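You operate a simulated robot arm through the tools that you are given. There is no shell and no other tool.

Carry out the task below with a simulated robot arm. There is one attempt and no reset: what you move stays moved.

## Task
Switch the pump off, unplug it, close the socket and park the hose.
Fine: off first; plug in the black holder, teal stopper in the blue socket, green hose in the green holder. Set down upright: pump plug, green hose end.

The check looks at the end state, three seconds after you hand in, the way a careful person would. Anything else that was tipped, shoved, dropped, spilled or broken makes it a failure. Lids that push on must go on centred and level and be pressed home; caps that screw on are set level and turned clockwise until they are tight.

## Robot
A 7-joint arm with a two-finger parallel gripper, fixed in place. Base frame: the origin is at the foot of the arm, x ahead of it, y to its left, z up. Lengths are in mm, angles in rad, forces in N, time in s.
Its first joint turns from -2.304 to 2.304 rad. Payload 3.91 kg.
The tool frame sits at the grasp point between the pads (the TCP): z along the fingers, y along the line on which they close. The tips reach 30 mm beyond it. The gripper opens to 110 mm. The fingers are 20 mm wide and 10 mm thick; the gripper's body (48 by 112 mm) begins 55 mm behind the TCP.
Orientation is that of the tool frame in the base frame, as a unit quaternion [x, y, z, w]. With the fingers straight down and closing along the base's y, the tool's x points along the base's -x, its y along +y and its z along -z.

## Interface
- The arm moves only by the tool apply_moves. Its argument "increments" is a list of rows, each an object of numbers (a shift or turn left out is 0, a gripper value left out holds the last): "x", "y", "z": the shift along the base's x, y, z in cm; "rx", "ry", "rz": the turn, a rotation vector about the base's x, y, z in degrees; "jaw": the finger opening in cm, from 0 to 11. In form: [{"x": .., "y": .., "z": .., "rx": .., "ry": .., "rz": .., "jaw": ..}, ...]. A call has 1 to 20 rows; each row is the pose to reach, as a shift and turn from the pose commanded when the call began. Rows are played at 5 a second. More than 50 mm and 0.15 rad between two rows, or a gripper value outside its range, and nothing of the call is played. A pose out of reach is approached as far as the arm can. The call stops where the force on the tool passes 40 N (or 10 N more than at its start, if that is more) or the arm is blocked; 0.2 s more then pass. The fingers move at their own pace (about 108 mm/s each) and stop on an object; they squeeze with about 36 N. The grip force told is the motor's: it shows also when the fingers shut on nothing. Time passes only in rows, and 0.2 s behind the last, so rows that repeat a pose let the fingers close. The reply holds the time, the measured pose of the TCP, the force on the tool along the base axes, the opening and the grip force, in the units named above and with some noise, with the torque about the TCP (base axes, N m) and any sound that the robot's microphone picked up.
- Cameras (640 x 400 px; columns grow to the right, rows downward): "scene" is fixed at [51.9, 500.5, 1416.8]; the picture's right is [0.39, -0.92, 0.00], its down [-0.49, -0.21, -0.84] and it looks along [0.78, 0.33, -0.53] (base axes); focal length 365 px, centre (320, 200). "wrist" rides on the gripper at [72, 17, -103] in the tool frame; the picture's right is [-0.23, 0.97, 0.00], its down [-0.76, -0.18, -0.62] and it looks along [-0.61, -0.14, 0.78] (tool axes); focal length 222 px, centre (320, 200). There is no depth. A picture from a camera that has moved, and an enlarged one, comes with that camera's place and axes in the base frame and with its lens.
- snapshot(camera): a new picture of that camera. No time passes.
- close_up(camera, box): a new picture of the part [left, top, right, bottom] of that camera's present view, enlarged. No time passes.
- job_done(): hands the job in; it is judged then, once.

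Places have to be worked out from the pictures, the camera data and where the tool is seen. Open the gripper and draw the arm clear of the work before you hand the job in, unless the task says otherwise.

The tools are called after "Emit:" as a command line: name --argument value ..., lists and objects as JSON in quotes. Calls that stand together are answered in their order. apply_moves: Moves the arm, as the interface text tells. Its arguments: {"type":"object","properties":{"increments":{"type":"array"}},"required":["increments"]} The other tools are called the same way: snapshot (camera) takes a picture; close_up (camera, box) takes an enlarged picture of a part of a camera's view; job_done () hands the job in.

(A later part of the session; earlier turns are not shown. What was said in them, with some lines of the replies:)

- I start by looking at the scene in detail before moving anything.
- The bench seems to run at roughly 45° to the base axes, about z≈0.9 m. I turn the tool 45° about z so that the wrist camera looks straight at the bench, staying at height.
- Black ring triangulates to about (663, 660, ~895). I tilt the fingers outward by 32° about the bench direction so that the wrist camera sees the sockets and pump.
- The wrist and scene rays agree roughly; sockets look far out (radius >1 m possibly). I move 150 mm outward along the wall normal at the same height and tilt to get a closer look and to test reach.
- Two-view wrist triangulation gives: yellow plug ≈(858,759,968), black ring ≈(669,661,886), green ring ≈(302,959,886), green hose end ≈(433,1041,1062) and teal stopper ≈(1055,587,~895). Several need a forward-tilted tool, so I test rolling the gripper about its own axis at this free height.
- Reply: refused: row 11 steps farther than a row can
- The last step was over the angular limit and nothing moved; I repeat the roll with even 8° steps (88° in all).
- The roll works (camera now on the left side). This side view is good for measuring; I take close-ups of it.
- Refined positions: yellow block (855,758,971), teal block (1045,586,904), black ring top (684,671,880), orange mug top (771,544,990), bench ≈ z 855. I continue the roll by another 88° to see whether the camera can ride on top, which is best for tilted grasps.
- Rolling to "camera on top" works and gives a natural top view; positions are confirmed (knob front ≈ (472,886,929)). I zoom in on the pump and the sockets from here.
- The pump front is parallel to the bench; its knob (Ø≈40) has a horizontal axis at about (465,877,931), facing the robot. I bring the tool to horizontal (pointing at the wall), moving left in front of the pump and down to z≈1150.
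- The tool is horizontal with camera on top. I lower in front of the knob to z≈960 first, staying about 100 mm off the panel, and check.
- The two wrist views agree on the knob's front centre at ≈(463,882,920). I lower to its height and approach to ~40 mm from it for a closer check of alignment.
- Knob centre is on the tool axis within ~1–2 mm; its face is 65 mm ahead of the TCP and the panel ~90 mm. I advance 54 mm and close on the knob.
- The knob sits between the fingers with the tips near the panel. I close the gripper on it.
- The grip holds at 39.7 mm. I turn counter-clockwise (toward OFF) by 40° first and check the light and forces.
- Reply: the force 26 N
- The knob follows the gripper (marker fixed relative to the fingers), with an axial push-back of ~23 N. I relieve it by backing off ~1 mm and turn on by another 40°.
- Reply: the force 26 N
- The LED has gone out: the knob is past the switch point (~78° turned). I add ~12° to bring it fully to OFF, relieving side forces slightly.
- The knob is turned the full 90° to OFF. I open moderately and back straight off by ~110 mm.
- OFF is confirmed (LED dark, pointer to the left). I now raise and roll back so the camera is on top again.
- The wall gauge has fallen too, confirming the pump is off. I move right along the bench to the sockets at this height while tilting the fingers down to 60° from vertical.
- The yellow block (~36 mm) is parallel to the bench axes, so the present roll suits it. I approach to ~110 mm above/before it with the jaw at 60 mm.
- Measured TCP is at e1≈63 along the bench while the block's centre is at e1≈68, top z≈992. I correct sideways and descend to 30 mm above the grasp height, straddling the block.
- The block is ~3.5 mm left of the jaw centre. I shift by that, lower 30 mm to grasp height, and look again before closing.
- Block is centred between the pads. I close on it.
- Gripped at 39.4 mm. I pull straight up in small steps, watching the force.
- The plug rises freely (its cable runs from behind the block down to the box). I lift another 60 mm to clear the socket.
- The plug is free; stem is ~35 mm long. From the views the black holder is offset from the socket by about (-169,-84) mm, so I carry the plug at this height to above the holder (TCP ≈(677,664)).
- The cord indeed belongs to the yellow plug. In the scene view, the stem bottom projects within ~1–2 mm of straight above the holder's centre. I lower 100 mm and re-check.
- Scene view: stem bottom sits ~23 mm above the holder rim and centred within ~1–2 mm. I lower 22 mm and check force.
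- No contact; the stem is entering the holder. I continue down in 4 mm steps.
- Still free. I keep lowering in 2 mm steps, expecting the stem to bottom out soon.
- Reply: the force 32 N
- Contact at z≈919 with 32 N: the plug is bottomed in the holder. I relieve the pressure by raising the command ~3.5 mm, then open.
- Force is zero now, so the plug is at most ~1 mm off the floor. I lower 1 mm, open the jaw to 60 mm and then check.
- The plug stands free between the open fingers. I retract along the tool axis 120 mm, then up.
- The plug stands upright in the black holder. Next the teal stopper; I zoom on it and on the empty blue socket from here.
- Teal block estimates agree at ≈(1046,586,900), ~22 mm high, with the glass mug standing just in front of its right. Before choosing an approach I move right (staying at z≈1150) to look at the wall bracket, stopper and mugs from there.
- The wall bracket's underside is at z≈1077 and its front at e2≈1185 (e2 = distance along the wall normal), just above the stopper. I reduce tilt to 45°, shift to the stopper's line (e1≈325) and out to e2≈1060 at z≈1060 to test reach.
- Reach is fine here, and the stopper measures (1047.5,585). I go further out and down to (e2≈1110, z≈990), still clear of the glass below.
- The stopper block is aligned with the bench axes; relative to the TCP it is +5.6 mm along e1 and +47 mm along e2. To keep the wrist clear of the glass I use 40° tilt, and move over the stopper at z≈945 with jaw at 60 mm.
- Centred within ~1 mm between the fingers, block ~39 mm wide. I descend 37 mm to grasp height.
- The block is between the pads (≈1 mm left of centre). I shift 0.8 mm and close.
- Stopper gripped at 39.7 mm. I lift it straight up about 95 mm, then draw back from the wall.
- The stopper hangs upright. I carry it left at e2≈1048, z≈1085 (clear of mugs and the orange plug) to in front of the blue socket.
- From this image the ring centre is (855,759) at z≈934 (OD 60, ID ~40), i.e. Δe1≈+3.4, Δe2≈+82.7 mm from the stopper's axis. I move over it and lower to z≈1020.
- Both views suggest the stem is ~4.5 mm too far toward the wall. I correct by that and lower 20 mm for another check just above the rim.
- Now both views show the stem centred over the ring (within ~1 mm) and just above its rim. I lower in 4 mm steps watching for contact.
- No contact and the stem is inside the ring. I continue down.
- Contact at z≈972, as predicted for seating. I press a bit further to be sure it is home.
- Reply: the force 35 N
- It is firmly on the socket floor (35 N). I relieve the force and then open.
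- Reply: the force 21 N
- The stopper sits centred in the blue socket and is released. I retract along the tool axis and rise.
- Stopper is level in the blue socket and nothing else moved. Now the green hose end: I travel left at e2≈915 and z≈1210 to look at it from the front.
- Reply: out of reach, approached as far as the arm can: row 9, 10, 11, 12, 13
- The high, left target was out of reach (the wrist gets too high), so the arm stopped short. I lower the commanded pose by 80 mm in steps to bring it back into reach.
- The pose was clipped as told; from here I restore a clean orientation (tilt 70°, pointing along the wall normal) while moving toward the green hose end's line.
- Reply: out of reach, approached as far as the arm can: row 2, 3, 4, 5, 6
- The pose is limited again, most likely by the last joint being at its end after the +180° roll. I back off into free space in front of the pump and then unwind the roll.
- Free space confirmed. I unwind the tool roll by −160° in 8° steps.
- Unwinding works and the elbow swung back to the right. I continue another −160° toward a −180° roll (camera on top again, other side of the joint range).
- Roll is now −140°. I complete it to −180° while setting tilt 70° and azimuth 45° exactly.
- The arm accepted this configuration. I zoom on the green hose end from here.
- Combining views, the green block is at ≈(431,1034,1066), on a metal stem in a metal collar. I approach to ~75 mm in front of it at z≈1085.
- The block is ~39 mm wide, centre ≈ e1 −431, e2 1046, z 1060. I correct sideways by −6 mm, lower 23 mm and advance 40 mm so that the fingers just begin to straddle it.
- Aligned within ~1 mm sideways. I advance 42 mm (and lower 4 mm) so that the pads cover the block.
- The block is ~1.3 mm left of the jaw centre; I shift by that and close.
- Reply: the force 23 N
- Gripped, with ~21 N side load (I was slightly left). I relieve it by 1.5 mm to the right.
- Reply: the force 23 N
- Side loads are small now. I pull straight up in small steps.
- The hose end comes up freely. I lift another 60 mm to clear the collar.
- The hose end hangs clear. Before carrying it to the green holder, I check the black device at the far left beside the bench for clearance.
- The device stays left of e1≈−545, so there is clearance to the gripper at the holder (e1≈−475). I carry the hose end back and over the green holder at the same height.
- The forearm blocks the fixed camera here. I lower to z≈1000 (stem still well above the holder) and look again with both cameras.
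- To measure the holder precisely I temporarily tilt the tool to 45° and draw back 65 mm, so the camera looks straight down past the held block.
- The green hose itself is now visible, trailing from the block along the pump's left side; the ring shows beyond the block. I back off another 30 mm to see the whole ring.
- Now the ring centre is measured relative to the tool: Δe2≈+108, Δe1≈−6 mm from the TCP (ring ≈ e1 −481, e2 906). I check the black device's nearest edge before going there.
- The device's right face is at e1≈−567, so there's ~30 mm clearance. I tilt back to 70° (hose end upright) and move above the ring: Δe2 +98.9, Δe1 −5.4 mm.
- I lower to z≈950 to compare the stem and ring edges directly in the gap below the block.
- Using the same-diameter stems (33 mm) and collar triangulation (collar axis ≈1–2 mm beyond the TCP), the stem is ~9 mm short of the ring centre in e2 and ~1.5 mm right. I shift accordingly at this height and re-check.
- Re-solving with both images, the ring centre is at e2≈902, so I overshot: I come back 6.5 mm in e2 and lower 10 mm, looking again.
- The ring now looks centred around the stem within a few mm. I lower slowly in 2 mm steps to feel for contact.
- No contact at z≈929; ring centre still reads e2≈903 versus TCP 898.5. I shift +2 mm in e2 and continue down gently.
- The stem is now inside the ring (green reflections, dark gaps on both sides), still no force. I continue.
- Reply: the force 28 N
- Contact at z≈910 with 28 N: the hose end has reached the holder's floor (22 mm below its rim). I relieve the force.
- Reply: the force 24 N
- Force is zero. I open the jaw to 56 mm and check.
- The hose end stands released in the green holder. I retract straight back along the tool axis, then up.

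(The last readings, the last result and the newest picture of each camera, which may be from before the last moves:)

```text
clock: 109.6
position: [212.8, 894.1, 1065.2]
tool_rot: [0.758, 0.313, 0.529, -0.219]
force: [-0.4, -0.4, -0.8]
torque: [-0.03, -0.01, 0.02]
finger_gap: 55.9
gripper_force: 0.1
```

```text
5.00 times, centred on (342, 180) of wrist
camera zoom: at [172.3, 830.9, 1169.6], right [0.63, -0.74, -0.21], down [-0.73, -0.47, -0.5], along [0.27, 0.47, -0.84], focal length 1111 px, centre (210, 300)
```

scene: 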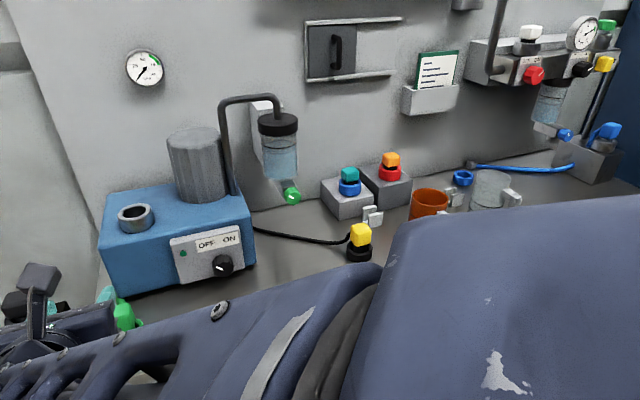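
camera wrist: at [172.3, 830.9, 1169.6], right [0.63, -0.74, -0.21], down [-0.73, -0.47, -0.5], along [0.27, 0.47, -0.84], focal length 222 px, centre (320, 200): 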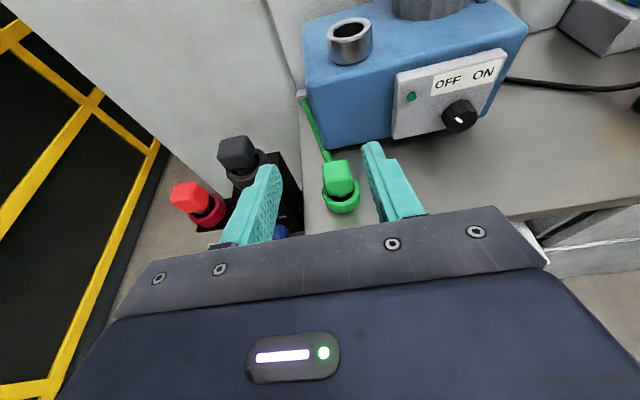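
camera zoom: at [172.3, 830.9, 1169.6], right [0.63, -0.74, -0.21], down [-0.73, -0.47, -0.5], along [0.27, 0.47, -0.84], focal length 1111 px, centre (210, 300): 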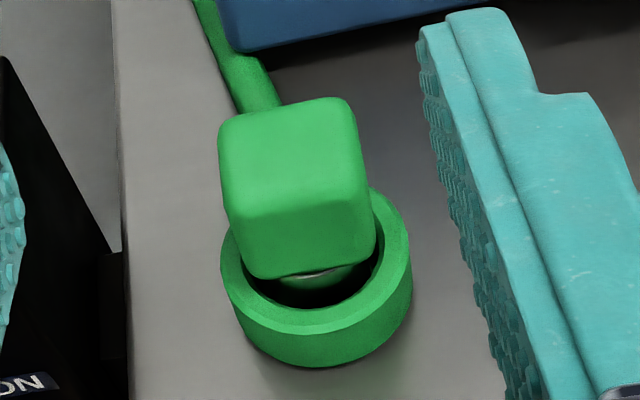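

The hose end stands upright in the green holder. I draw the arm back and up, clear of the bench, opening the gripper.

Emit:
apply_moves --increments '[{"x": 0.5, "y": -3.5, "z": 1.5}, {"x": 1.5, "y": -7.0, "z": 3.0}, {"x": 3.0, "y": -10.5, "z": 4.5}, {"x": 4.5, "y": -14.0, "z": 6.0}, {"x": 6.0, "y": -17.5, "z": 7.5}, {"x": 8.0, "y": -21.0, "z": 9.0}, {"x": 10.0, "y": -23.5, "z": 10.5}, {"x": 11.7, "y": -25.4, "z": 11.5}, {"x": 11.7, "y": -25.4, "z": 11.5, "jaw": 11}, {"x": 11.7, "y": -25.4, "z": 11.5, "jaw": 11}]'

Emit:
snapshot --camera "wrist"

Emit:
snapshot --camera "scene"

```text
clock: 111.8
position: [329.5, 637.7, 1180.8]
tool_rot: [0.757, 0.313, 0.53, -0.22]
force: [-0.6, -0.2, -0.8]
torque: [-0.01, -0.01, 0.01]
finger_gap: 110.3
gripper_force: 0.0
```

```text
taken
camera wrist: at [289.6, 575.0, 1284.3], right [0.63, -0.74, -0.22], down [-0.72, -0.47, -0.5], along [0.27, 0.47, -0.84], focal length 222 px, centre (320, 200)
```

wrist: 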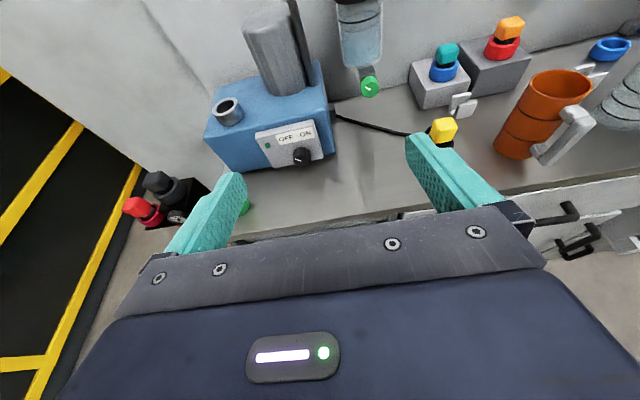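

```text
taken
```

scene: 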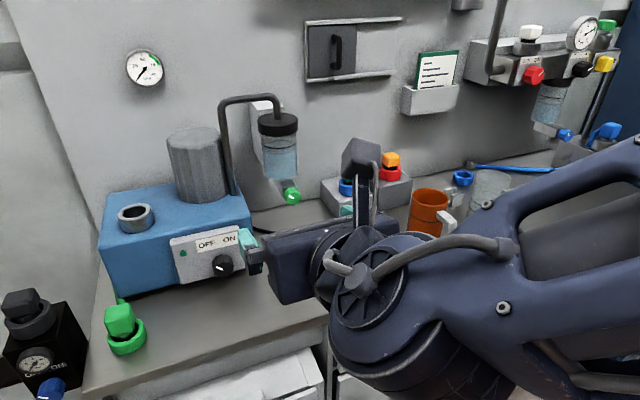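

Emit:
close_up --camera "scene" --box '[70, 270, 190, 370]'

Emit:
close_up --camera "wrist" --box '[380, 0, 640, 160]'

Emit:
close_up --camera "wrist" --box '[190, 60, 400, 190]'

```text
4.00 times, centred on (130, 320) of scene
camera zoom: at [51.9, 500.5, 1416.8], right [0.39, -0.92, 0.0], down [-0.49, -0.21, -0.84], along [0.78, 0.33, -0.53], focal length 1458 px, centre (1080, -280)
```

zoom: 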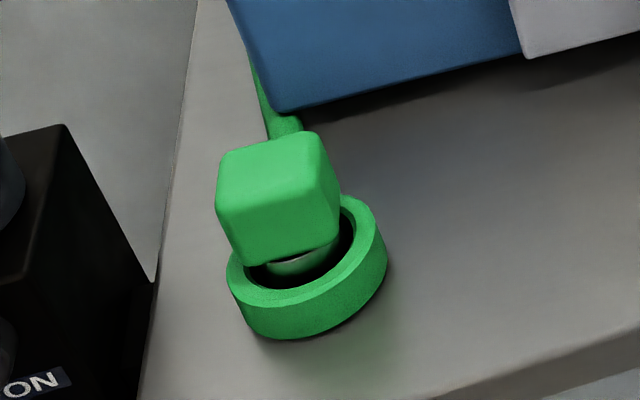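

```text
2.46 times, centred on (510, 80) of wrist
camera zoom: at [289.6, 575.0, 1284.3], right [0.63, -0.74, -0.22], down [-0.72, -0.47, -0.5], along [0.27, 0.47, -0.84], focal length 547 px, centre (-148, 495)
```

zoom: 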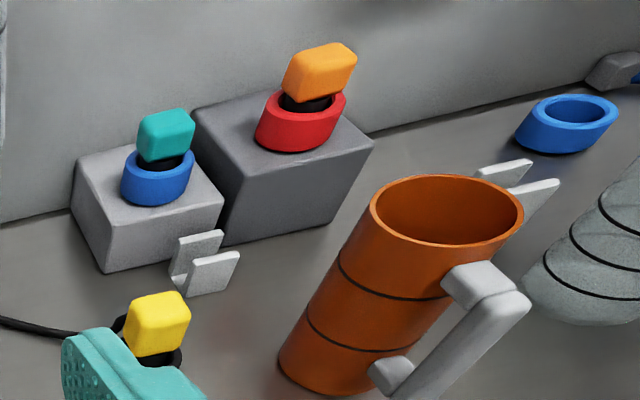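

```text
3.05 times, centred on (295, 125) of wrist
camera zoom: at [289.6, 575.0, 1284.3], right [0.63, -0.74, -0.22], down [-0.72, -0.47, -0.5], along [0.27, 0.47, -0.84], focal length 677 px, centre (396, 429)
```

zoom: 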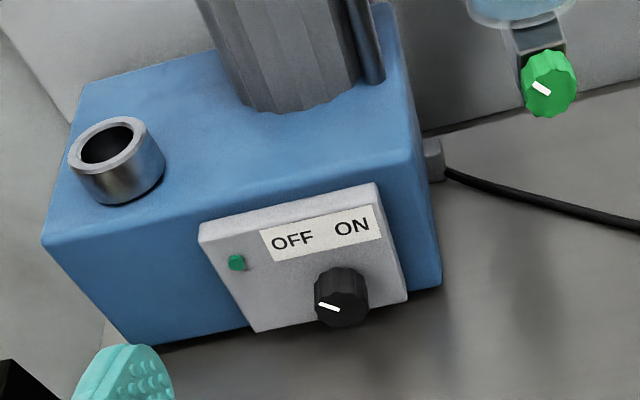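

Everything checks out: pump OFF with its light dark, yellow plug upright in the black holder, teal stopper level in the blue socket, green hose end upright in the green holder, gripper open and arm clear. I hand the job in.

Emit:
job_done

```text
The job is handed in.
```

The job is done and handed in; no verdict came back. My last pictures from both cameras show:

- **Pump:** The knob is turned to OFF, its light is dark and the wall gauge has dropped. I did this before anything else.
- **Plug:** The yellow pump plug is out of the blue socket and stands upright in the black holder.
- **Socket:** The teal stopper is centred in the blue socket. I pressed it down with about 35 N until it sat on the floor of the socket.
- **Hose:** The green hose end is off the pump and stands upright in the green holder.

Nothing else appears to have been moved, tipped or spilled. The gripper is open and the arm is drawn back in front of the bench.
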